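You operate a simulated robot arm through the tools that you are given. There is no shell and no other tool.

You are at the controls of a simulated robot arm. One attempt, no reset.

TASK
Turn the pressure down to 1 bar, lift the feed lever and wipe the grime off the clip machine.
Fine: use the blue pad and put it back where it lay. What is to be rubbed or washed off counts as gone when no trace of it is left.

Only the result counts: the job must be done as asked and must still hold three seconds after the hand-in. Knocking over, shifting, dropping, spilling or breaking anything else fails it.

THE ROBOT
A 7-joint arm with a fingered hand, fixed in place. Base frame: the origin is on the floor under the middle of its stand, x ahead of it, y to its left, z up; the work surface is at about z = 70. Units: cm, degrees, N and s.
With the tool pointing down near the work surface it reaches from about 20 to 80 cm from the base axis. Its first joint turns from -166.0 to 166.0 degrees. Payload 4.9 kg.
Tool frame: the origin (TCP) lies between the finger pads and is the grasp point; the fingertips stand 3.2 cm ahead of it; z points along the fingers, y is the line along which they close. The gripper opens to 19.2 cm; its body begins 8.9 cm behind the TCP. The gripper is a hand of 3 fingers: y runs from the thumb to the fingers, the wrist lies at [0, 0, -26.7] in the tool frame, and closing takes about 1.5 s.
Orientation is told as [roll, pitch, yaw] about the base's x, y, z axes, in that order, counted from this pose: with the fingers straight down and closing along the base's y, the tool's x points along the base's -x, its y along +y and its z along -z.

THE INTERFACE
- The arm moves only by the tool send_rows. Its argument "motion" is text: rows parted by semicolons, each of 7 numbers parted by spaces: the shift along the tool's x, y, z in cm, then the turn, a rotation vector about the tool's x, y, z in degrees, then the opening in per cent of the stroke, from 0 (shut) to 100 (fully open). In form: dx dy dz rx ry rz gripper; .... A call has 1 to 20 rows; each row is the pose to reach, as a shift and turn from the pose commanded when the call began, along the tool's axes at that moment. A row lasts 0.2 s, in which the tool goes at most 5 cm and 8.6 degrees; a call with a longer step from one row to the next is refused whole, and so is a gripper value outside its range. Where a pose cannot be reached the arm comes as near as it can. A force on the tool above 40 N (or 10 N above the force at the start of the call, whichever is more), or a blocked arm, ends the call early, and 0.2 s more pass. The fingers move at their own pace (about 15.3 cm/s each) and stop on an object; they squeeze with about 32 N. The grip force told is the motor's: it shows also when the fingers shut on nothing. Time passes only in rows, and 0.2 s behind the last, so rows that repeat a pose let the fingers close. The reply holds the time, the measured pose of the TCP, the force on the tool along the base axes, the opening and the grip force, in the units named above and with some noise, with the torque about the TCP (base axes, N m) and any sound that the robot's microphone picked up.
- Cameras (640 x 400 px; columns grow to the right, rows downward): "scene" is fixed at [4.96, 50.01, 152.88]; the picture's right is [-0.00, -1.00, 0.00], its down [-0.65, 0.00, -0.76] and it looks along [0.76, -0.00, -0.65] (base axes); focal length 214 px, centre (320, 200). "wrist" rides on the gripper at [8, -4.6, -11.3] in the tool frame; the picture's right is [0.50, 0.87, 0.00], its down [-0.67, 0.39, -0.63] and it looks along [-0.55, 0.32, 0.78] (tool axes); focal length 226 px, centre (320, 200). There is no depth. A picture from a camera that has moved, and an enlarged one, comes with that camera's place and axes in the base frame and with its lens.
- capture(camera): a new picture of that camera. It takes no simulated time.
- grasp_type(shape): the hand has 3 fingers and takes this shape, open, in about a second: jaw (thumb against the fingers, like two jaws); tri (thumb and two fingers); tip (a fingertip pinch); poke (one finger out to press); point (the index stretched); flat (the hand flat); cup (the hand cupped); fist (a fist). The gripper value then closes the fingers along that shape, each until it touches; the sizes above hold for jaw. It gives what a move gives, with no picture.
- zoom(camera, box): a new picture of the part [left, top, right, bottom] of that camera's present view, enlarged. It takes no simulated time.
- hand_in(): hands the job in; it is judged then, once.

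Nothing tells you positions but the pictures and the camera data. Unless the task says otherwise, let go and move clear before handing in.

The tools are called after "Request:" as name(argument=value, ...) on one line, values as JSON. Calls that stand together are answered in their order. send_rows: Moves the arm, as the interface text tells. Its arguments: {"type":"object","properties":{"motion":{"type":"string"}},"required":["motion"]} The other tools are called the same way: grasp_type (shape) gives the hand a shape; capture (camera) takes a picture; zoom (camera, box) takes an enlarged picture of a part of a camera's view; hand_in () hands the job in.

At the start:

```text
time: 0.0
tcp_pos: [41.07, 13.6, 124.15]
tool_rot: [0.1, -0.1, 0.0]
force: [0.1, -0.9, 0.3]
wrist_torque: [0.01, 0.03, -0.01]
finger_gap: 19.21
gripper_force: 0.1
shape: jaw
```

scene: 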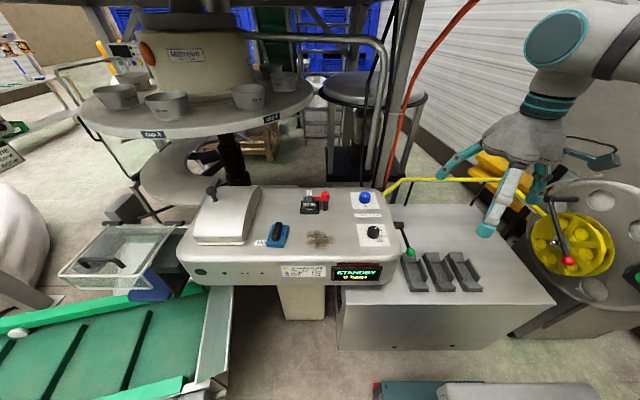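
wrist: 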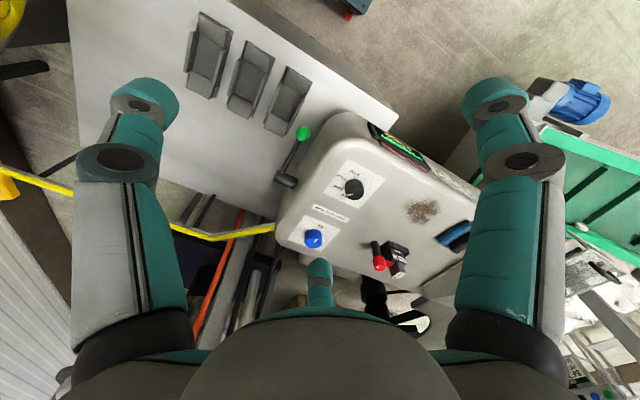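

I see a machine with a white top panel holding a black knob, a blue button, a red-handled valve or switch, a brown grime patch, a blue pad, and a lever with a green ball at its right side. I'll zoom in to identify them before I move anything.

Request:
zoom(camera="scene", box=[180, 170, 420, 300])

Request:
zoom(camera="scene", box=[330, 180, 430, 250])

Request:
zoom(camera="wrist", box=[260, 100, 500, 290])

Request:
zoom(camera="scene", box=[260, 180, 400, 290])

```text
2.67 times, centred on (300, 235) of scene
camera zoom: at [4.96, 50.01, 152.88], right [0.0, -1.0, 0.0], down [-0.65, 0.0, -0.76], along [0.76, 0.0, -0.65], focal length 572 px, centre (373, 107)
```

zoom: 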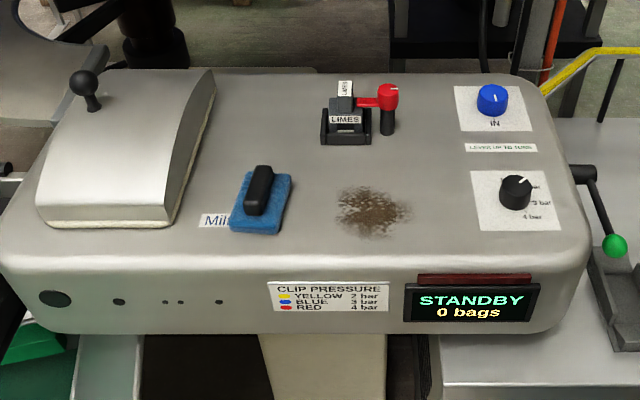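

```text
5.71 times, centred on (380, 215) of scene
camera zoom: at [4.96, 50.01, 152.88], right [0.0, -1.0, 0.0], down [-0.65, 0.0, -0.76], along [0.76, 0.0, -0.65], focal length 1226 px, centre (-23, 114)
```

zoom: 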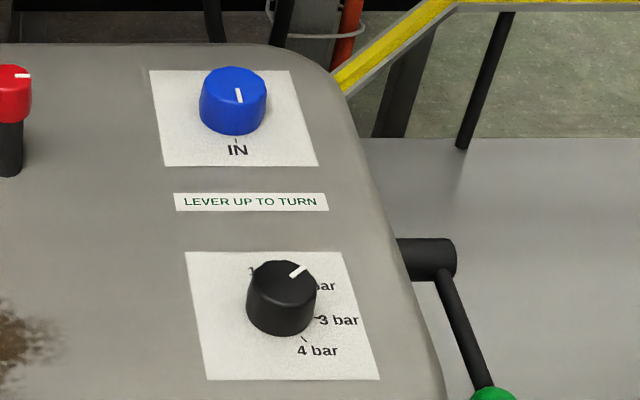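

```text
2.11 times, centred on (380, 195) of wrist
camera zoom: at [33.07, 9.15, 135.28], right [-0.5, 0.87, 0.0], down [0.67, 0.39, 0.63], along [0.55, 0.32, -0.78], focal length 476 px, centre (194, 210)
```

zoom: 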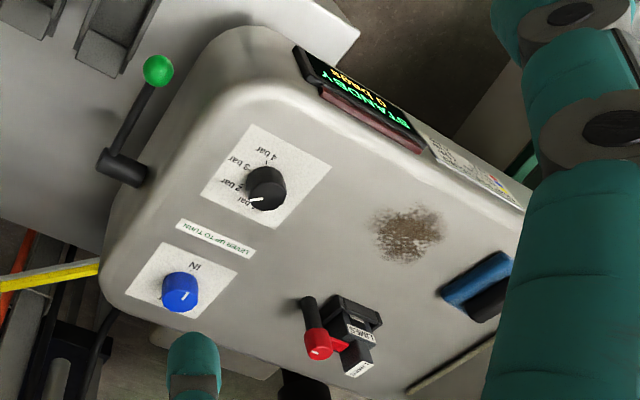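

```text
3.64 times, centred on (330, 235) of scene
camera zoom: at [4.96, 50.01, 152.88], right [0.0, -1.0, 0.0], down [-0.65, 0.0, -0.76], along [0.76, 0.0, -0.65], focal length 780 px, centre (284, 73)
```

zoom: 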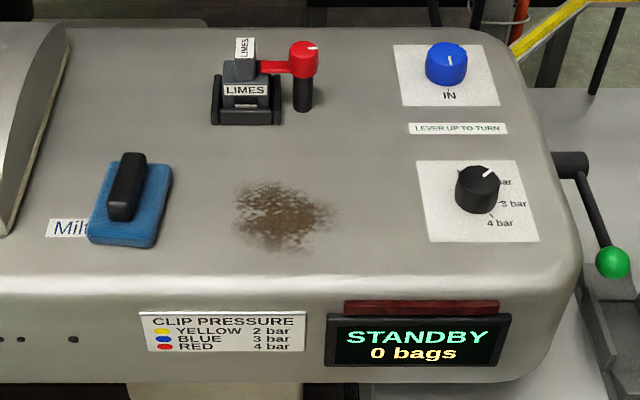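

The lever's green ball is near [53, 16, 86], with its pivot near [64, 18, 89]. The pressure knob is near [55.5, 31, 94], the grime near [53, 50, 93.5] and the blue pad near [53.5, 64.7]. Next I'll move closer with the wrist camera to read the dial.

Request:
send_rows(motion="-1 2.1 3 0 0 0 100; -2 4.2 6 0 0 0 100; -3 6.3 9 0 0 0 100; -4 8.4 12 0 0 0 100; -5 10.4 15 0 0 0 100; -5.9 12.4 18 0 0 0 100; -5.9 12.4 18 0 0 0 100")

Request:
capture(camera="wrist")

Request:
zoom(camera="wrist", box=[220, 100, 420, 260])

```text
time: 1.6
tcp_pos: [46.82, 25.89, 106.0]
tool_rot: [0.0, 0.0, 0.0]
force: [0.4, -0.2, 0.5]
wrist_torque: [0.01, -0.01, 0.0]
finger_gap: 19.16
gripper_force: 0.1
shape: jaw
```

```text
taken
camera wrist: at [38.92, 21.37, 117.16], right [-0.5, 0.87, 0.0], down [0.67, 0.39, 0.63], along [0.55, 0.32, -0.78], focal length 226 px, centre (320, 200)
```

wrist: 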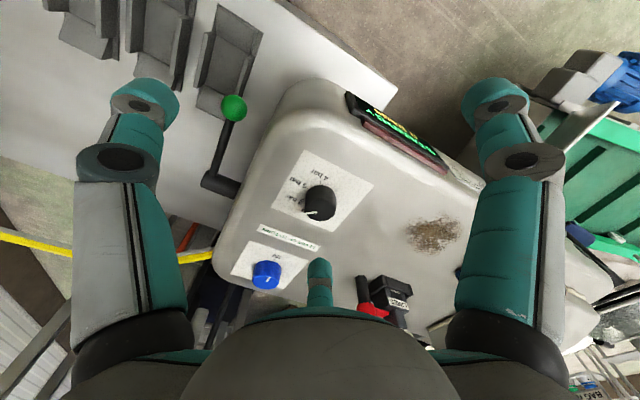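

```text
2.50 times, centred on (320, 180) of wrist
camera zoom: at [38.92, 21.37, 117.16], right [-0.5, 0.87, 0.0], down [0.67, 0.39, 0.63], along [0.55, 0.32, -0.78], focal length 565 px, centre (320, 250)
```

zoom: 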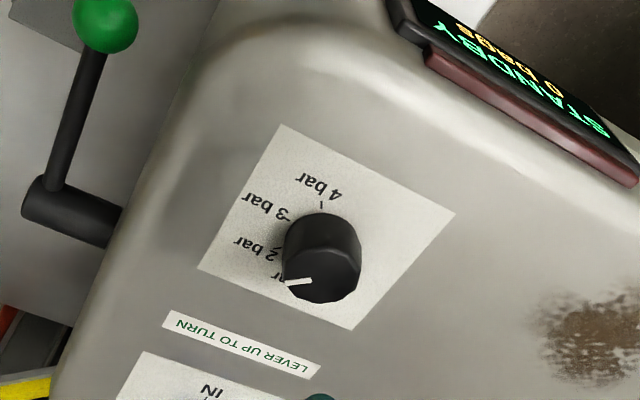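

The dial runs from 1 to 4 bar, and its pointer is at about 2 bar. The label says "LEVER UP TO TURN", so the green-ball lever comes first. I'll swing the hand horizontal, pointing +y, out to the right of the machine so it can come at the ball from the side and look at it.

Request:
send_rows(motion="-0.3 -2.5 0.2 -7.5 0 0 100; -0.6 -5 0.4 -15 0 0 100; -0.9 -7.5 0.6 -22.5 0 0 100; -1.2 -10 0.8 -30 0 0 100; -1.5 -12.5 1 -37.5 0 0 100; -1.8 -15 1.5 -45 0 0 100; -2.1 -17.5 2 -52.5 0 0 100; -2.4 -20 2.5 -60 0 0 100; -2.7 -22.5 3 -67.5 0 0 100; -3 -25 3.5 -75 0 0 100; -3.2 -27 4 -82.5 0 0 100; -3.2 -29 4 -90 0 0 100; -3.2 -29 4 -90 0 0 100")

Request:
capture(camera="wrist")

Request:
capture(camera="scene")

```text
time: 4.4
tcp_pos: [50.15, -2.88, 101.98]
tool_rot: [90.1, 0.0, 0.0]
force: [-0.4, 0.3, -0.4]
wrist_torque: [0.0, -0.03, -0.01]
finger_gap: 19.18
gripper_force: 0.0
shape: jaw
```

```text
taken
camera wrist: at [42.22, -14.19, 97.31], right [-0.5, 0.0, 0.87], down [0.67, -0.63, 0.39], along [0.55, 0.77, 0.32], focal length 226 px, centre (320, 200)
```

wrist: 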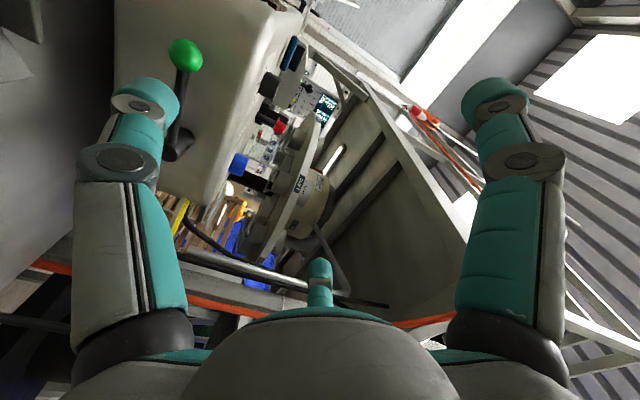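

```text
taken
```

scene: 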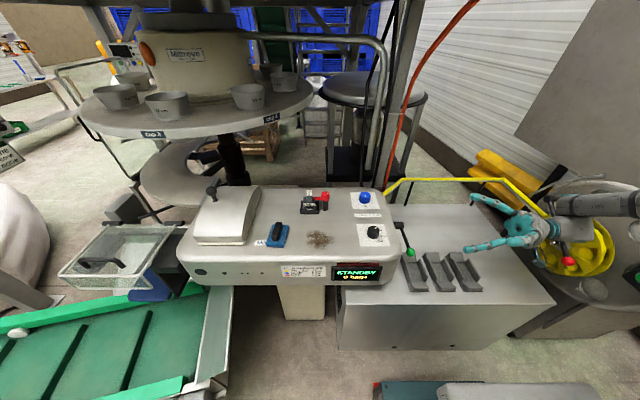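

Request:
zoom(camera="wrist", box=[100, 10, 300, 210])

Request:
zoom(camera="scene", box=[350, 180, 510, 300])

```text
2.00 times, centred on (200, 110) of wrist
camera zoom: at [42.22, -14.19, 97.31], right [-0.5, 0.0, 0.87], down [0.67, -0.63, 0.39], along [0.55, 0.77, 0.32], focal length 452 px, centre (560, 380)
```

zoom: 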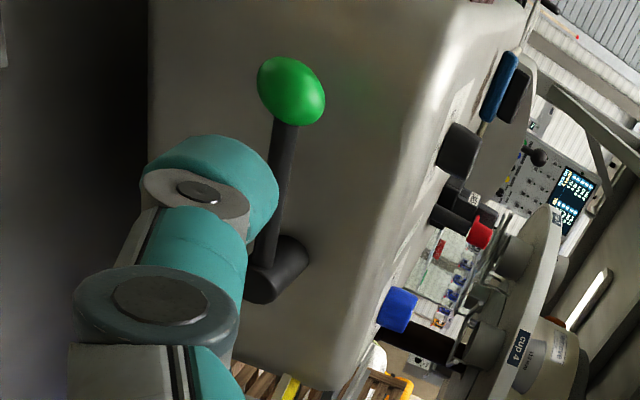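

```text
3.33 times, centred on (430, 240) of scene
camera zoom: at [4.96, 50.01, 152.88], right [0.0, -1.0, 0.0], down [-0.65, 0.0, -0.76], along [0.76, 0.0, -0.65], focal length 715 px, centre (-47, 67)
```

zoom: 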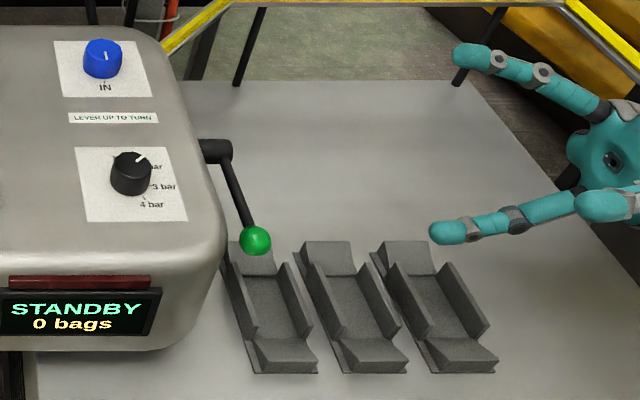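

The lever ball is now fixed at about [53.2, 16.4, 85.9], with the pivot near [66, 16.3, 87], so the lever is roughly horizontal. There are three trays on the bench below. I'll tilt the hand to roll 65°, narrow the fingers and stop just short of the ball.

Request:
send_rows(motion="0 0 0 0 0 0 40; -0.6 -2.2 1.6 5 0 0 36; -1.2 -4.4 3.2 10 0 0 36; -1.8 -6.6 4.8 15 0 0 36; -2.4 -8.8 6.4 20 0 0 36; -3.05 -11 8.4 25 0 0 36; -3.05 -11 8.4 25 0 0 36")

Request:
capture(camera="wrist")

Request:
zoom(camera="scene", box=[350, 160, 510, 280])

```text
time: 6.0
tcp_pos: [53.49, 5.45, 90.97]
tool_rot: [64.9, 0.0, 0.0]
force: [-0.3, -0.3, 0.9]
wrist_torque: [0.0, 0.02, 0.0]
finger_gap: 6.95
gripper_force: 0.1
shape: jaw
```

```text
taken
camera wrist: at [45.44, -6.63, 91.49], right [-0.5, 0.37, 0.78], down [0.67, -0.41, 0.62], along [0.55, 0.84, -0.04], focal length 226 px, centre (320, 200)
```

wrist: 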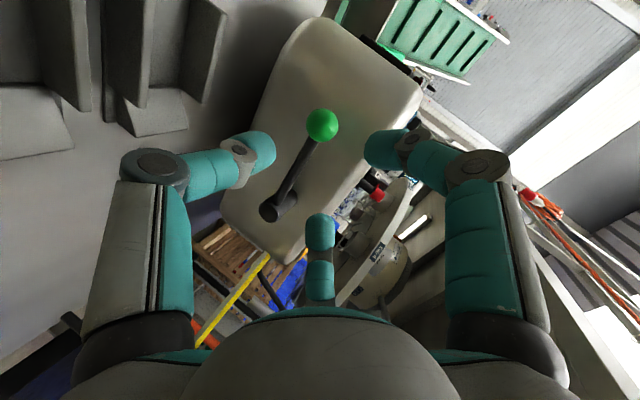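

```text
3.33 times, centred on (430, 220) of scene
camera zoom: at [4.96, 50.01, 152.88], right [0.0, -1.0, 0.0], down [-0.65, 0.0, -0.76], along [0.76, 0.0, -0.65], focal length 715 px, centre (-47, 133)
```

zoom: 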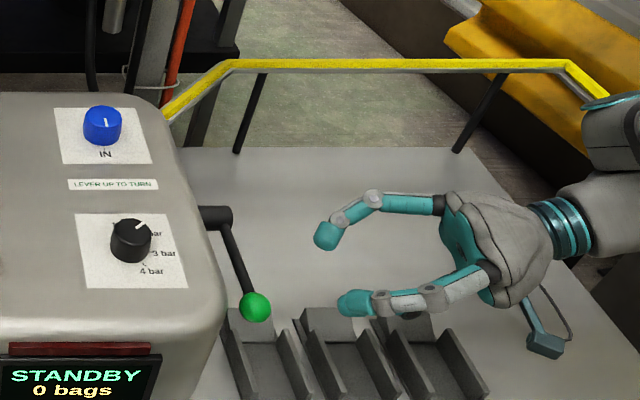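

The ball lines up with the hand axis at [53.1, 16.4, 85.9]. I'll advance along the tool axis so the ball sits between the fingertips, with the thumb under it and the fingers above.

Request:
send_rows(motion="0.1 0 2.5 0 0 0 34; 0.2 0 5 0 0 0 32; 0.3 0 7 0 0 0 32; 0.3 0 8.8 0 0 0 32; 0.3 0 10.5 0 0 0 32; 0.3 0 10.5 0 0 0 32")

Request:
capture(camera="wrist")

Request:
zoom(camera="scene", box=[350, 160, 510, 280])

```text
time: 7.4
tcp_pos: [52.77, 15.1, 86.75]
tool_rot: [65.0, 0.0, 0.0]
force: [0.4, 0.1, 0.1]
wrist_torque: [0.03, 0.0, 0.0]
finger_gap: 6.16
gripper_force: 0.0
shape: jaw
```

```text
taken
camera wrist: at [44.84, 2.83, 87.18], right [-0.5, 0.37, 0.78], down [0.67, -0.41, 0.62], along [0.55, 0.84, -0.04], focal length 226 px, centre (320, 200)
```

wrist: 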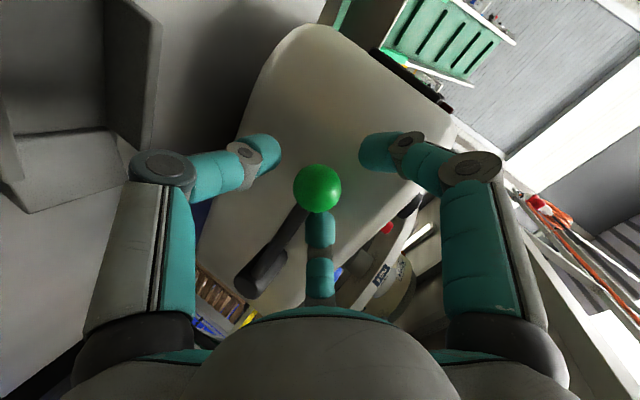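

```text
3.33 times, centred on (430, 220) of scene
camera zoom: at [4.96, 50.01, 152.88], right [0.0, -1.0, 0.0], down [-0.65, 0.0, -0.76], along [0.76, 0.0, -0.65], focal length 715 px, centre (-47, 133)
```

zoom: 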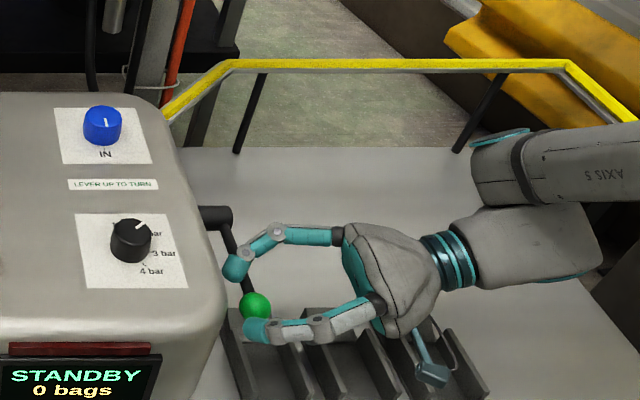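

The ball sits between the fingertips. I'll close the cage a little and start lifting along the arc about the pivot, turning the hand with the lever.

Request:
send_rows(motion="0 0 0 0 0 0 24; 0 0 0 0 0 0 22; 0 0 0 0 0 0 22; -0.05 1.04 -0.49 0 2.1 4.5 22; -0.2 2.07 -0.97 0 4.2 9.1 22; -0.45 3.1 -1.45 0 6.3 13.6 22; -0.8 4.09 -1.91 0 8.5 18.1 22; -0.8 4.09 -1.91 0 8.5 18.1 22")

Request:
capture(camera="wrist")

Request:
zoom(camera="scene", box=[350, 160, 510, 280])

```text
time: 9.2
tcp_pos: [53.63, 15.05, 91.24]
tool_rot: [64.9, 20.0, 0.0]
force: [-0.6, -1.0, 0.1]
wrist_torque: [-0.03, 0.0, 0.04]
finger_gap: 4.25
gripper_force: 0.1
shape: jaw
```

```text
taken
camera wrist: at [46.38, 2.86, 94.41], right [-0.2, 0.37, 0.91], down [0.84, -0.41, 0.35], along [0.5, 0.84, -0.23], focal length 226 px, centre (320, 200)
```

wrist: 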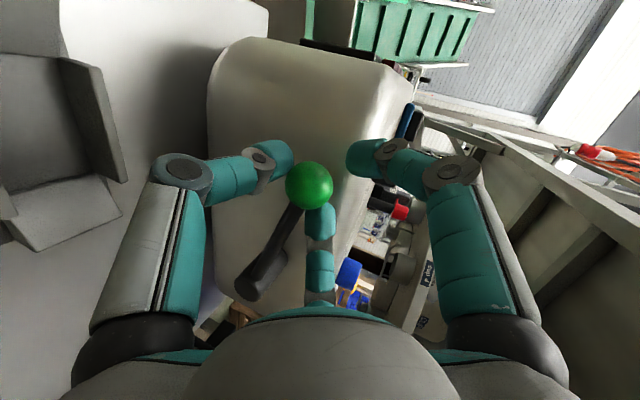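

```text
3.33 times, centred on (430, 220) of scene
camera zoom: at [4.96, 50.01, 152.88], right [0.0, -1.0, 0.0], down [-0.65, 0.0, -0.76], along [0.76, 0.0, -0.65], focal length 715 px, centre (-47, 133)
```

zoom: 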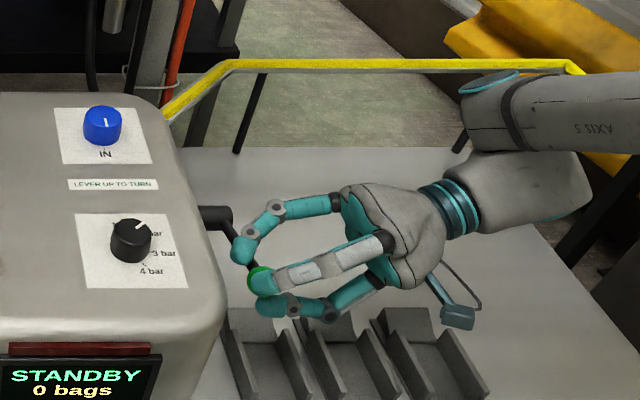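

The lever is following freely and has risen about 18–20°. The same relative arc applies in the rotated frame, so I'll continue.

Request:
send_rows(motion="-0.05 1.04 -0.49 0 2.1 4.5 22; -0.2 2.07 -0.97 0 4.2 9.1 22; -0.45 3.1 -1.45 0 6.3 13.6 22; -0.8 4.09 -1.91 0 8.5 18.1 22; -0.8 4.09 -1.91 0 8.5 18.1 22")

Request:
capture(camera="wrist")

Request:
zoom(camera="scene", box=[350, 160, 510, 280])

```text
time: 10.4
tcp_pos: [55.96, 14.96, 95.12]
tool_rot: [65.1, 40.0, 0.1]
force: [-0.2, -1.0, 0.1]
wrist_torque: [-0.01, 0.01, -0.03]
finger_gap: 4.27
gripper_force: 0.0
shape: jaw
```

```text
taken
camera wrist: at [50.26, 2.88, 100.6], right [0.12, 0.37, 0.92], down [0.91, -0.41, 0.04], along [0.39, 0.84, -0.38], focal length 226 px, centre (320, 200)
```

wrist: 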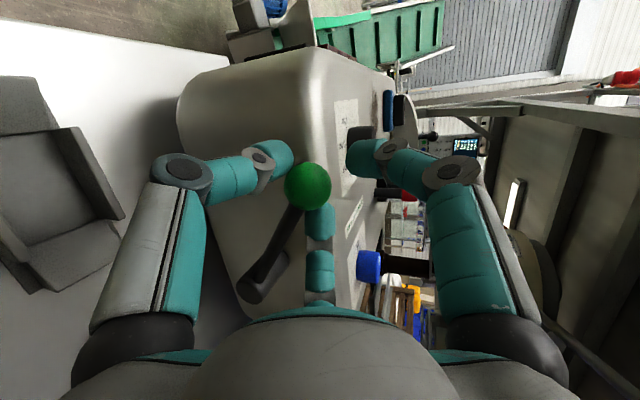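

```text
3.33 times, centred on (430, 220) of scene
camera zoom: at [4.96, 50.01, 152.88], right [0.0, -1.0, 0.0], down [-0.65, 0.0, -0.76], along [0.76, 0.0, -0.65], focal length 715 px, centre (-47, 133)
```

zoom: 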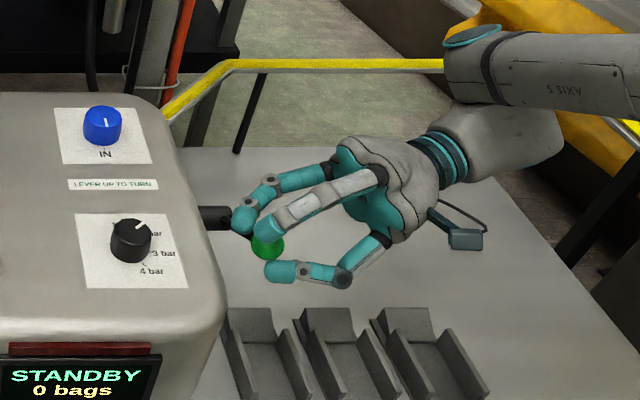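

The lever is still following without resistance, now at about 38–40°. I'll continue the arc.

Request:
send_rows(motion="-0.05 1.04 -0.49 0 2.1 4.5 22; -0.2 2.07 -0.97 0 4.2 9.1 22; -0.45 3.1 -1.45 0 6.3 13.6 22; -0.8 4.09 -1.91 0 8.5 18.1 22; -0.8 4.09 -1.91 0 8.5 18.1 22")

Request:
capture(camera="wrist")

Request:
capture(camera="scene")

```text
time: 11.6
tcp_pos: [59.49, 15.09, 98.04]
tool_rot: [65.2, 60.0, 0.3]
force: [-0.1, -0.2, 0.5]
wrist_torque: [-0.03, 0.0, 0.0]
finger_gap: 4.22
gripper_force: 0.0
shape: jaw
```

```text
taken
camera wrist: at [56.03, 2.9, 105.14], right [0.43, 0.37, 0.83], down [0.87, -0.41, -0.27], along [0.24, 0.84, -0.49], focal length 226 px, centre (320, 200)
```

wrist: 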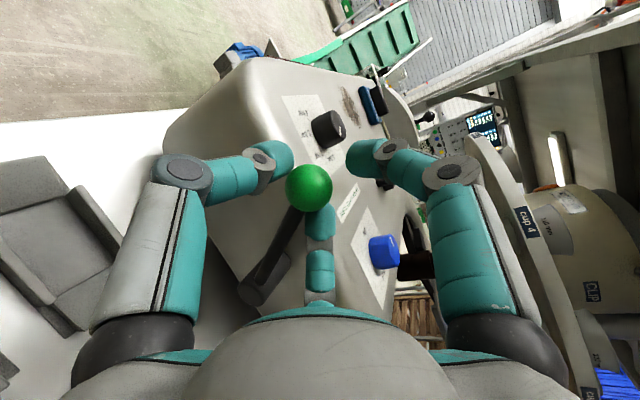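

```text
taken
```

scene: 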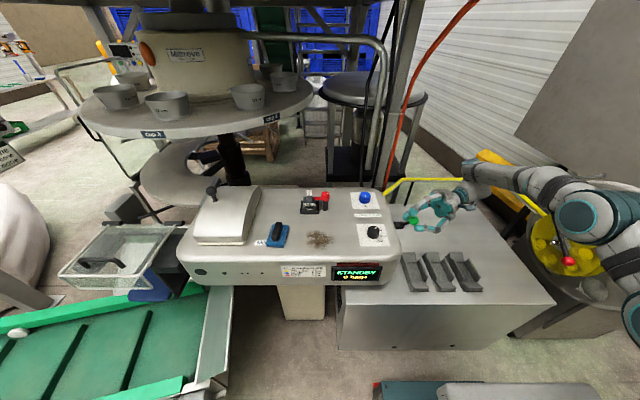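

There's still no stop at about 60°. I'll continue in smaller steps until the lever meets its end or clicks.

Request:
send_rows(motion="-0.05 1.04 -0.49 0 2.1 4.5 22; -0.2 2.07 -0.97 0 4.2 9.1 22; -0.2 2.07 -0.97 0 4.2 9.1 22")

Request:
capture(camera="wrist")

```text
time: 12.4
tcp_pos: [61.63, 15.13, 99.04]
tool_rot: [65.1, 70.2, 0.2]
force: [-13.6, -1.0, -10.0]
wrist_torque: [-0.08, -0.2, 0.11]
finger_gap: 4.56
gripper_force: 0.0
shape: jaw
```

```text
taken
camera wrist: at [59.47, 2.93, 106.55], right [0.57, 0.37, 0.74], down [0.81, -0.41, -0.42], along [0.14, 0.84, -0.53], focal length 226 px, centre (320, 200)
```

wrist: 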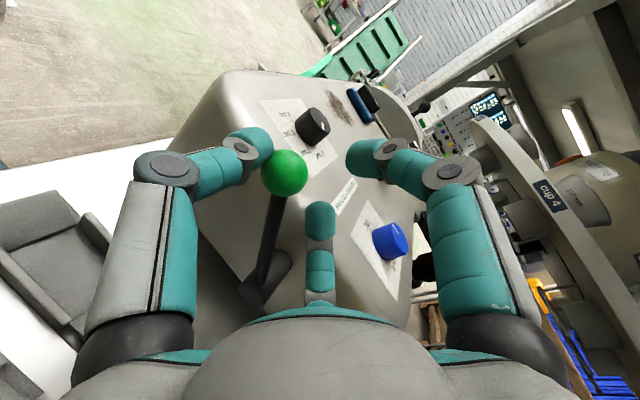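

A reaction force of about 17 N shows the lever has reached its upper stop. I'll open the fingers slightly to check that it stays up by itself.

Request:
send_rows(motion="0 0 0 0 0 0 30; 0 0 0 0 0 0 36; 0 0 0 0 0 0 36; 0 0 0 0 0 0 36")

Request:
capture(camera="wrist")

```text
time: 13.4
tcp_pos: [61.63, 15.12, 99.17]
tool_rot: [65.2, 70.0, 0.2]
force: [-4.5, 1.6, 1.6]
wrist_torque: [0.01, 0.16, -0.04]
finger_gap: 7.06
gripper_force: 0.1
shape: jaw
```

```text
taken
camera wrist: at [59.49, 2.94, 106.64], right [0.57, 0.37, 0.74], down [0.81, -0.41, -0.42], along [0.15, 0.84, -0.53], focal length 226 px, centre (320, 200)
```

wrist: 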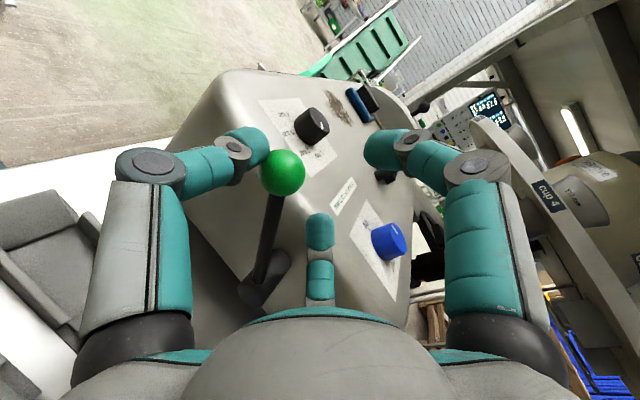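

Request:
send_rows(motion="0 0 0 0 0 0 42; 0 0 0 0 0 0 50; 0 0 0 0 0 0 50; 0 0 0 0 0 0 50")

Request:
capture(camera="wrist")

```text
time: 14.4
tcp_pos: [61.63, 14.94, 99.14]
tool_rot: [65.1, 70.1, 0.2]
force: [1.1, 0.4, -0.3]
wrist_torque: [-0.02, -0.02, 0.0]
finger_gap: 9.57
gripper_force: 0.1
shape: jaw
```

```text
taken
camera wrist: at [59.49, 2.94, 106.61], right [0.57, 0.37, 0.74], down [0.81, -0.41, -0.42], along [0.15, 0.84, -0.53], focal length 226 px, centre (320, 200)
```

wrist: 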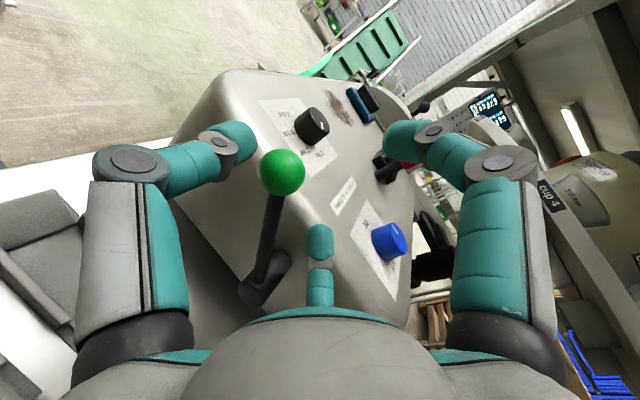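

The ball stayed put when the thumb moved away and the force is near zero, so the lever holds itself up. I'll withdraw the hand along −y and turn it back toward upright.

Request:
send_rows(motion="0 -1 -2.1 0 0 0 50; 0 -2 -4.2 0 0 0 50; 0 -2.96 -6.34 0 0 0 50; 1.06 -3.44 -6.61 0 -3.29 -7.04 50; 2.13 -3.92 -6.88 0 -6.58 -14.1 50; 3.19 -4.4 -7.14 0 -9.87 -21.1 50; 4.25 -4.88 -7.41 0 -13.2 -28.2 50; 5.32 -5.36 -7.68 0 -16.4 -35.2 50; 6.38 -5.83 -7.95 0 -19.7 -42.3 50; 7.44 -6.31 -8.22 0 -23 -49.3 50; 8.51 -6.79 -8.48 0 -26.3 -56.4 50; 9.57 -7.27 -8.75 0 -29.6 -63.4 50; 9.57 -7.27 -8.75 0 -29.6 -63.4 50")

Request:
zoom(camera="scene", box=[330, 160, 490, 280])

```text
time: 17.2
tcp_pos: [55.46, 4.04, 107.0]
tool_rot: [65.0, -0.1, 0.1]
force: [1.1, 0.8, -0.2]
wrist_torque: [0.01, -0.03, 0.02]
finger_gap: 9.61
gripper_force: 0.2
shape: jaw
out of reach, approached as far as the arm can: row 2, 3
```

```text
3.33 times, centred on (410, 220) of scene
camera zoom: at [4.96, 50.01, 152.88], right [0.0, -1.0, 0.0], down [-0.65, 0.0, -0.76], along [0.76, 0.0, -0.65], focal length 715 px, centre (20, 133)
```

zoom: 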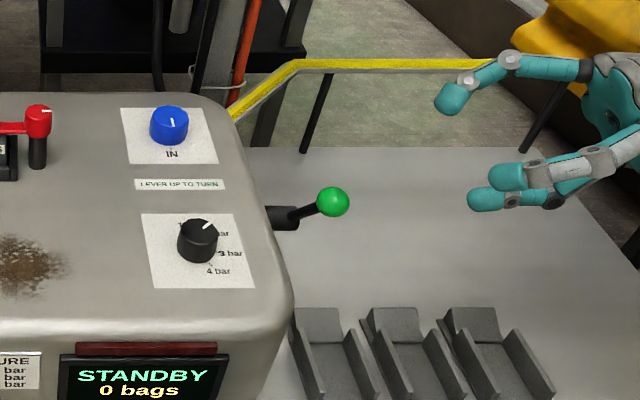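

The lever is clearly up and holding. Next I'll bring the hand over the knob pointing down, change it to the three-point shape and inspect the dial.

Request:
send_rows(motion="0.69 2.24 2.13 8.1 0 0 50; 1.38 4.48 4.26 16.2 0 0 50; 2.07 6.72 6.39 24.4 0 0 50; 2.76 8.96 8.5 32.5 0 0 50; 3.45 11.2 10.6 40.6 0 0 50; 4.1 13.4 12.75 48.7 0 0 50; 4.8 15.7 14.9 56.9 0 0 50; 5.5 17.9 17 65 0 0 50; 5.5 17.9 17 65 0 0 50")

Request:
grasp_type(shape="tri")

Request:
capture(camera="wrist")

Request:
zoom(camera="wrist", box=[230, 110, 390, 210])

```text
time: 19.2
tcp_pos: [50.09, 26.97, 116.01]
tool_rot: [-0.2, 0.0, 0.0]
force: [0.4, 0.6, 0.6]
wrist_torque: [0.0, 0.01, -0.01]
finger_gap: 9.59
gripper_force: 0.0
shape: jaw
```

```text
time: 20.1
tcp_pos: [49.98, 26.99, 116.07]
tool_rot: [0.0, 0.1, 0.1]
force: [-0.6, 0.1, 0.7]
wrist_torque: [0.0, 0.0, -0.01]
finger_gap: 19.21
gripper_force: 0.1
shape: tri
```

```text
taken
camera wrist: at [42.1, 22.39, 127.19], right [-0.5, 0.87, 0.0], down [0.67, 0.39, 0.63], along [0.55, 0.32, -0.78], focal length 226 px, centre (320, 200)
```

wrist: 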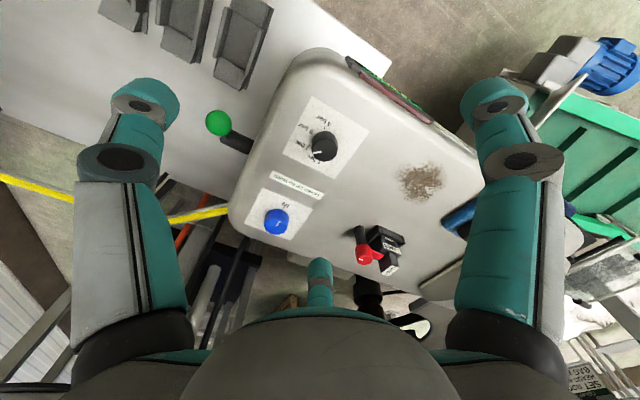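

```text
4.00 times, centred on (310, 160) of wrist
camera zoom: at [42.1, 22.39, 127.19], right [-0.5, 0.87, 0.0], down [0.67, 0.39, 0.63], along [0.55, 0.32, -0.78], focal length 904 px, centre (360, 360)
```

zoom: 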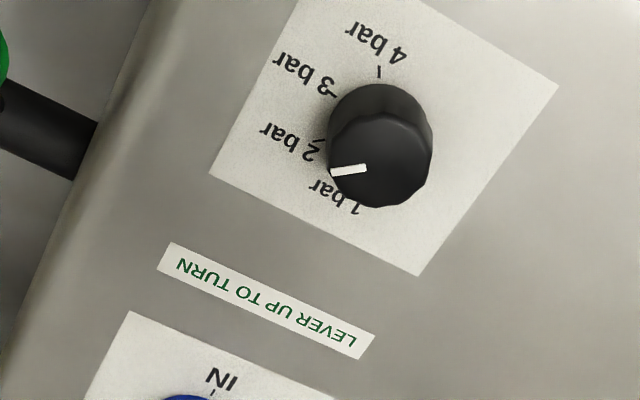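

Request:
send_rows(motion="0 0 0 0 0 0 40; 0 0 0 0 0 0 35; 0 0 0 0 0 0 35; 0 0 0 0 0 0 35; 0 0 0 0 0 0 35")

Request:
capture(camera="wrist")

Request:
zoom(camera="scene", box=[320, 100, 480, 220])

```text
time: 21.3
tcp_pos: [49.97, 27.02, 115.91]
tool_rot: [0.1, 0.1, 0.0]
force: [-0.1, 0.0, 0.1]
wrist_torque: [-0.03, 0.01, -0.04]
finger_gap: 6.75
gripper_force: 0.0
shape: tri
```

```text
taken
camera wrist: at [42.11, 22.39, 127.19], right [-0.5, 0.87, 0.0], down [0.67, 0.39, 0.63], along [0.55, 0.32, -0.78], focal length 226 px, centre (320, 200)
```

wrist: 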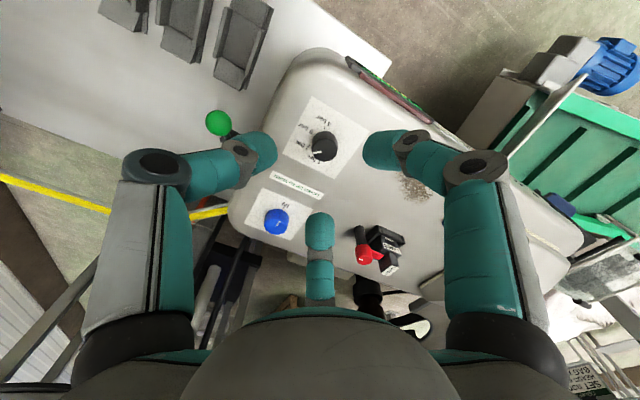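

```text
3.33 times, centred on (400, 160) of scene
camera zoom: at [4.96, 50.01, 152.88], right [0.0, -1.0, 0.0], down [-0.65, 0.0, -0.76], along [0.76, 0.0, -0.65], focal length 715 px, centre (53, 333)
```

zoom: 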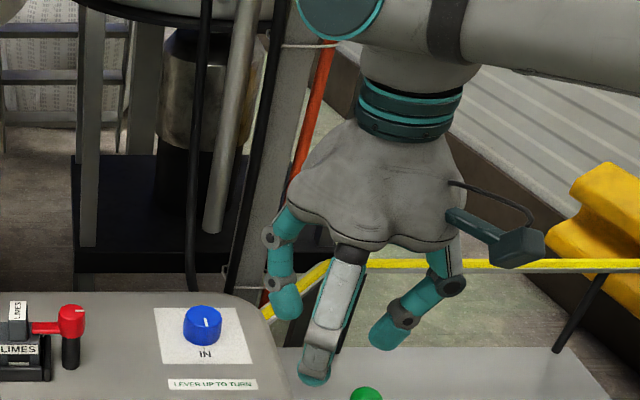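

The three fingers close evenly toward the axis like a chuck, which suits the knob. I place the knob axis at [55.4, 31.2], with 2 bar at about −55° and 1 bar at about −10°. I'll move above it and check the centring.

Request:
send_rows(motion="-1.4 1.05 3.5 0 0 0 40; -2.8 2.1 7 0 0 0 40; -4.2 3.2 10.5 0 0 0 40; -5.43 4.18 13.9 0 0 0 40; -5.43 4.18 13.9 0 0 0 40")

Request:
capture(camera="wrist")

Request:
zoom(camera="scene", box=[320, 160, 440, 260])

```text
time: 22.5
tcp_pos: [55.37, 31.1, 102.16]
tool_rot: [0.0, 0.0, 0.1]
force: [-0.5, -0.2, 0.4]
wrist_torque: [0.01, -0.05, 0.0]
finger_gap: 7.63
gripper_force: 0.1
shape: tri
```

```text
taken
camera wrist: at [47.41, 26.52, 113.31], right [-0.5, 0.87, 0.0], down [0.67, 0.39, 0.63], along [0.55, 0.32, -0.78], focal length 226 px, centre (320, 200)
```

wrist: 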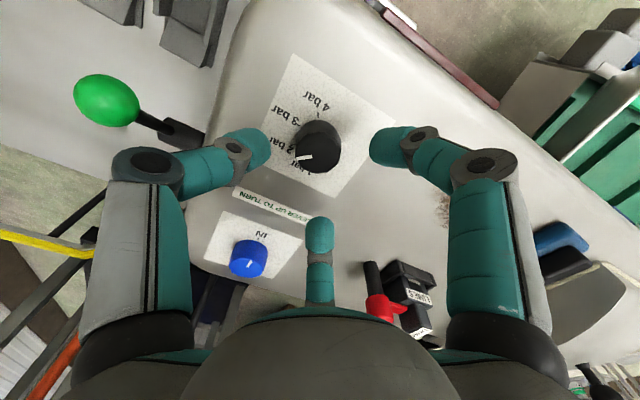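

```text
4.00 times, centred on (380, 210) of scene
camera zoom: at [4.96, 50.01, 152.88], right [0.0, -1.0, 0.0], down [-0.65, 0.0, -0.76], along [0.76, 0.0, -0.65], focal length 858 px, centre (80, 160)
```

zoom: 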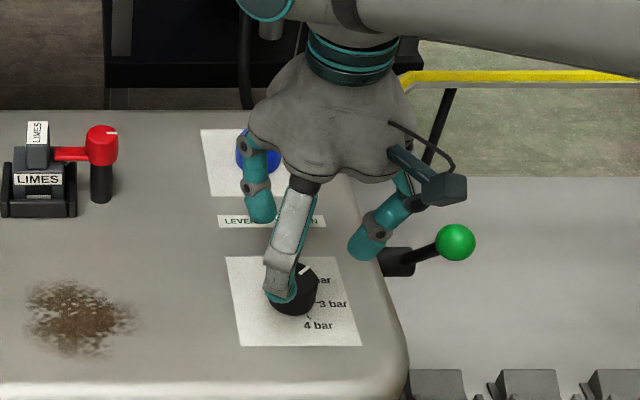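

Request:
zoom(camera="wrist", box=[260, 90, 380, 190])

```text
4.00 times, centred on (320, 140) of wrist
camera zoom: at [47.41, 26.52, 113.31], right [-0.5, 0.87, 0.0], down [0.67, 0.39, 0.63], along [0.55, 0.32, -0.78], focal length 904 px, centre (320, 440)
```

zoom: 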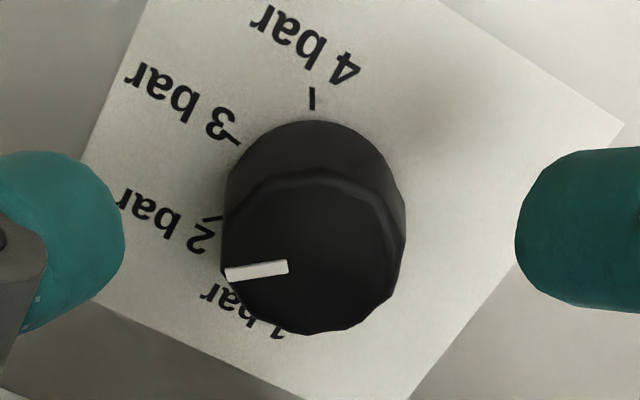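

The knob axis reads about [55.43, 31.0], its top is at about z 95.8, and the ticks seem about 50° apart, which puts 1 bar near 0°. I'll descend onto the knob and close on it.

Request:
send_rows(motion="0 -0.1 2 0 0 0 38; 0 -0.15 4 0 0 0 36; 0 -0.15 5 0 0 0 36; 0 -0.15 5 0 0 0 36")

Request:
capture(camera="wrist")

Request:
zoom(camera="scene", box=[320, 160, 440, 260])

```text
time: 23.5
tcp_pos: [55.57, 31.0, 97.21]
tool_rot: [0.0, 0.0, 0.0]
force: [-0.3, -0.2, -0.2]
wrist_torque: [0.0, -0.01, 0.02]
finger_gap: 6.99
gripper_force: 0.1
shape: tri
```

```text
taken
camera wrist: at [47.5, 26.42, 108.36], right [-0.5, 0.87, 0.0], down [0.67, 0.39, 0.63], along [0.55, 0.32, -0.78], focal length 226 px, centre (320, 200)
```

wrist: 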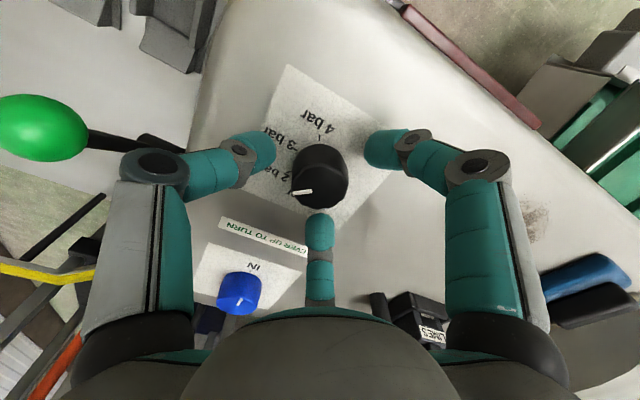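

```text
4.00 times, centred on (380, 210) of scene
camera zoom: at [4.96, 50.01, 152.88], right [0.0, -1.0, 0.0], down [-0.65, 0.0, -0.76], along [0.76, 0.0, -0.65], focal length 858 px, centre (80, 160)
```

zoom: 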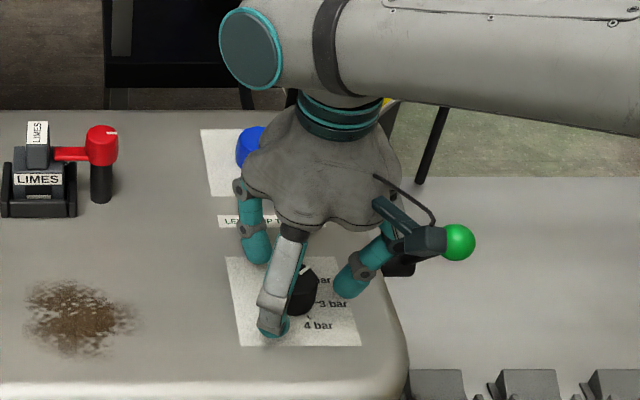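

Request:
send_rows(motion="0 -0.15 5.2 0 0 0 24; 0 0 0.2 0 0 0 18; 0 0 0.2 0 0 0 10; 0 0 0.2 0 0 0 10; 0 0 0.2 0 0 0 10")

Request:
capture(camera="wrist")

```text
refused: row 1 steps farther than a row can; nothing moved
```

```text
taken
camera wrist: at [47.5, 26.42, 108.36], right [-0.5, 0.87, 0.0], down [0.67, 0.39, 0.63], along [0.55, 0.32, -0.78], focal length 226 px, centre (320, 200)
```

wrist: 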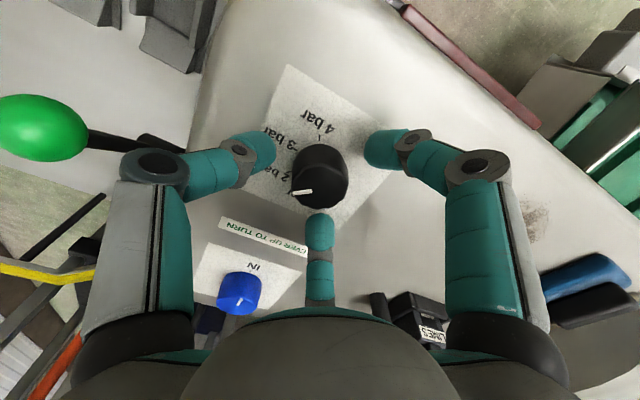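

That first row carried a wrong, oversized shift and was refused whole, so nothing moved. I'll resend it with shifts counted from the present pose.

Request:
send_rows(motion="0 0 0.2 0 0 0 28; 0 0 0.3 0 0 0 22; 0 0 0.3 0 0 0 16; 0 0 0.3 0 0 0 10; 0 0 0.3 0 0 0 10")

Request:
capture(camera="wrist")

```text
time: 24.7
tcp_pos: [55.42, 31.11, 96.72]
tool_rot: [0.0, 0.0, 0.1]
force: [0.4, -2.3, -2.2]
wrist_torque: [-0.07, -0.02, -0.01]
finger_gap: 3.34
gripper_force: 32.1
shape: tri
```

```text
taken
camera wrist: at [47.5, 26.43, 108.02], right [-0.5, 0.87, 0.0], down [0.67, 0.39, 0.63], along [0.55, 0.32, -0.78], focal length 226 px, centre (320, 200)
```

wrist: 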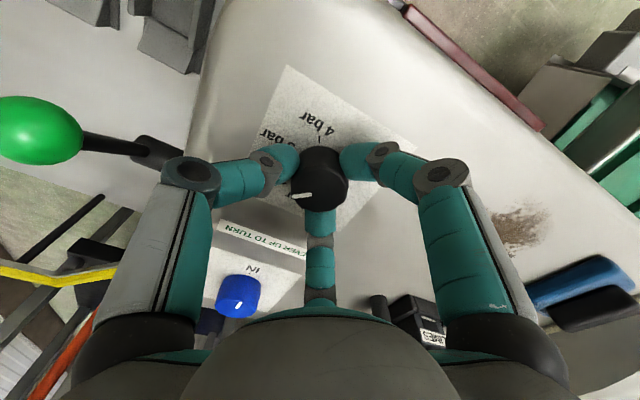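

The three fingers hold the knob with a 32 N grip and low side force. Now I'll rotate the hand counter-clockwise seen from above, toward 1 bar, in a first part-turn.

Request:
send_rows(motion="0 0 0 0 0 -5 10; 0 0 0 0 0 -10 10; 0 0 0 0 0 -15 10; 0 0 0 0 0 -20 10; 0 0 0 0 0 -25 10; 0 0 0 0 0 -25 10")

Request:
capture(camera="wrist")

Request:
zoom(camera="scene", box=[330, 180, 430, 260])

```text
time: 26.1
tcp_pos: [55.52, 30.92, 96.88]
tool_rot: [0.1, 0.0, 25.0]
force: [-3.8, -2.8, -5.9]
wrist_torque: [-0.1, 0.05, -0.02]
finger_gap: 3.32
gripper_force: 31.8
shape: tri
```

```text
taken
camera wrist: at [50.24, 23.5, 108.04], right [-0.82, 0.57, 0.0], down [0.45, 0.64, 0.63], along [0.36, 0.52, -0.78], focal length 226 px, centre (320, 200)
```

wrist: 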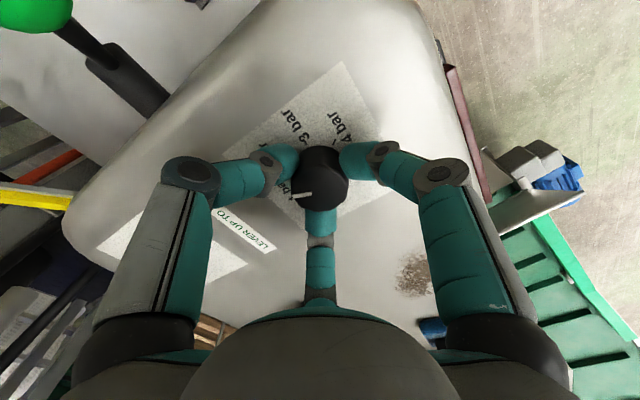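

```text
5.00 times, centred on (380, 220) of scene
camera zoom: at [4.96, 50.01, 152.88], right [0.0, -1.0, 0.0], down [-0.65, 0.0, -0.76], along [0.76, 0.0, -0.65], focal length 1072 px, centre (20, 100)
```

zoom: 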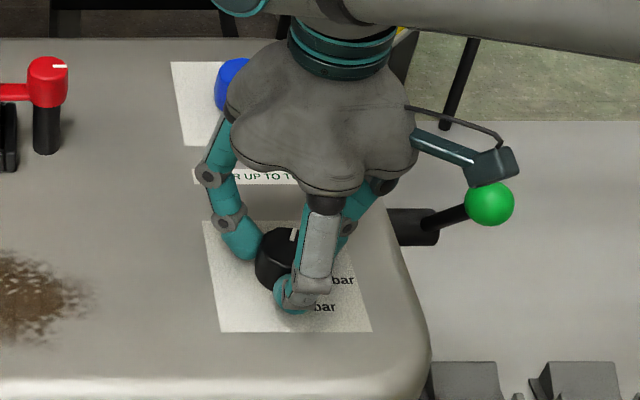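

The pointer kept its place relative to the hand, so the knob is turning with it, about 25° so far. I'll turn the remaining amount toward 1 bar.

Request:
send_rows(motion="0 0 0 0 0 -5 10; 0 0 0 0 0 -10 10; 0 0 0 0 0 -15 10; 0 0 0 0 0 -20 10; 0 0 0 0 0 -24 10; 0 0 0 0 0 -24 10")

Request:
capture(camera="wrist")

Request:
zoom(camera="scene", box=[330, 180, 430, 260])

```text
time: 27.5
tcp_pos: [55.38, 31.1, 96.78]
tool_rot: [0.1, 0.0, 49.0]
force: [-3.3, -7.2, -6.5]
wrist_torque: [-0.19, 0.01, -0.14]
finger_gap: 3.33
gripper_force: 32.3
shape: tri
```

```text
taken
camera wrist: at [53.76, 22.02, 108.04], right [-0.98, 0.19, 0.0], down [0.15, 0.76, 0.63], along [0.12, 0.62, -0.78], focal length 226 px, centre (320, 200)
```

wrist: 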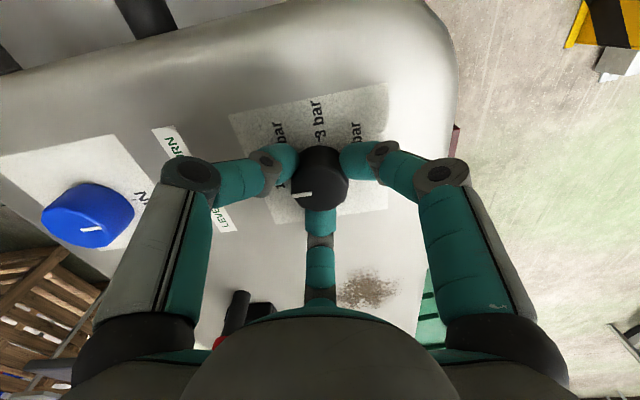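

```text
5.00 times, centred on (380, 220) of scene
camera zoom: at [4.96, 50.01, 152.88], right [0.0, -1.0, 0.0], down [-0.65, 0.0, -0.76], along [0.76, 0.0, -0.65], focal length 1072 px, centre (20, 100)
```

zoom: 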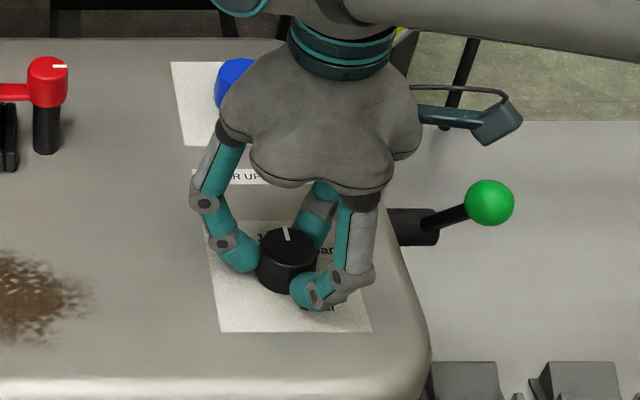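

The pointer now points close to +x. I'll let go, rise a little and read the dial from this side.

Request:
send_rows(motion="0 0 0 0 0 0 20; 0 0 0 0 0 0 30; 0 0 0 0 0 0 40; 0 0 0 0 0 0 40; 0 0 -2 0 0 0 40; 0 0 -5 0 0 0 40; 0 0 -8 0 0 0 40; 0 0 -8 0 0 0 40")

Request:
capture(camera="wrist")

Request:
zoom(camera="wrist", box=[260, 80, 380, 180])

Request:
zoom(camera="scene", box=[330, 180, 430, 260])

```text
time: 29.3
tcp_pos: [55.49, 31.13, 105.18]
tool_rot: [-0.1, 0.1, 49.1]
force: [0.4, 0.0, -0.6]
wrist_torque: [0.01, -0.01, 0.0]
finger_gap: 7.66
gripper_force: 0.0
shape: tri
```

```text
taken
camera wrist: at [53.69, 22.08, 116.26], right [-0.98, 0.19, 0.0], down [0.15, 0.76, 0.63], along [0.12, 0.62, -0.78], focal length 226 px, centre (320, 200)
```

wrist: 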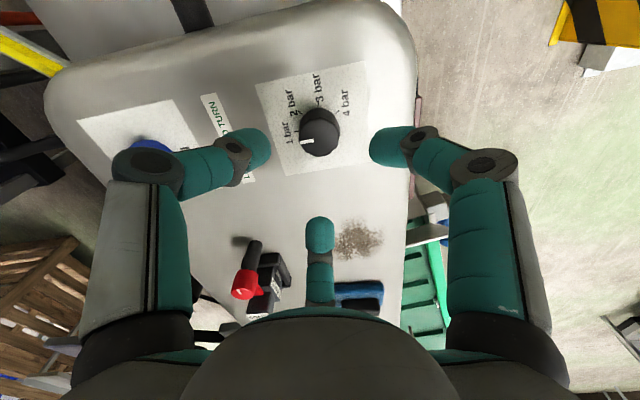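

```text
4.00 times, centred on (320, 130) of wrist
camera zoom: at [53.69, 22.08, 116.26], right [-0.98, 0.19, 0.0], down [0.15, 0.76, 0.63], along [0.12, 0.62, -0.78], focal length 904 px, centre (320, 480)
```

zoom: 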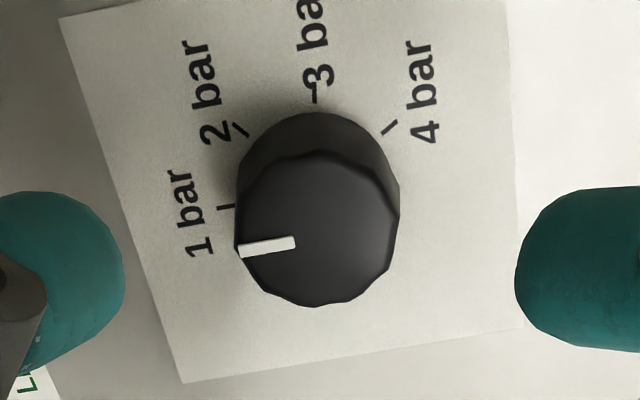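

```text
5.00 times, centred on (380, 220) of scene
camera zoom: at [4.96, 50.01, 152.88], right [0.0, -1.0, 0.0], down [-0.65, 0.0, -0.76], along [0.76, 0.0, -0.65], focal length 1072 px, centre (20, 100)
```

zoom: 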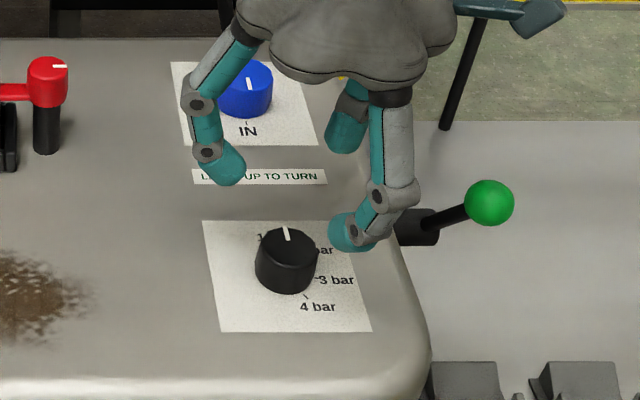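

Request:
zoom(camera="scene", box=[360, 215, 400, 245])

Request:
zoom(camera="wrist", box=[290, 100, 350, 160])

```text
13.33 times, centred on (380, 230) of scene
camera zoom: at [4.96, 50.01, 152.88], right [0.0, -1.0, 0.0], down [-0.65, 0.0, -0.76], along [0.76, 0.0, -0.65], focal length 2860 px, centre (-480, -200)
```

zoom: 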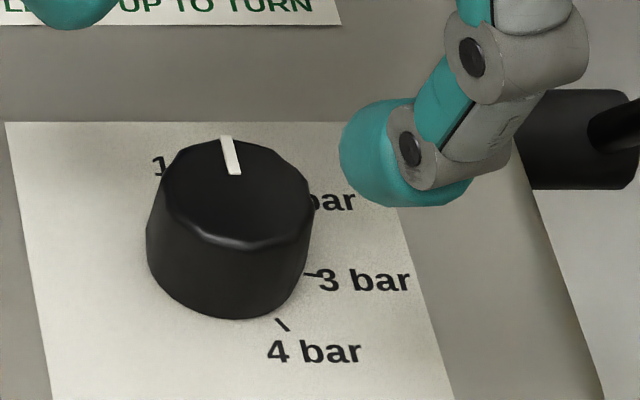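

```text
6.67 times, centred on (320, 130) of wrist
camera zoom: at [53.69, 22.08, 116.26], right [-0.98, 0.19, 0.0], down [0.15, 0.76, 0.63], along [0.12, 0.62, -0.78], focal length 1507 px, centre (320, 667)
```

zoom: 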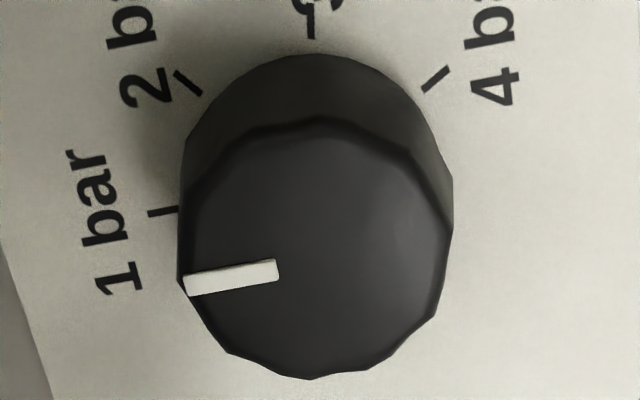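

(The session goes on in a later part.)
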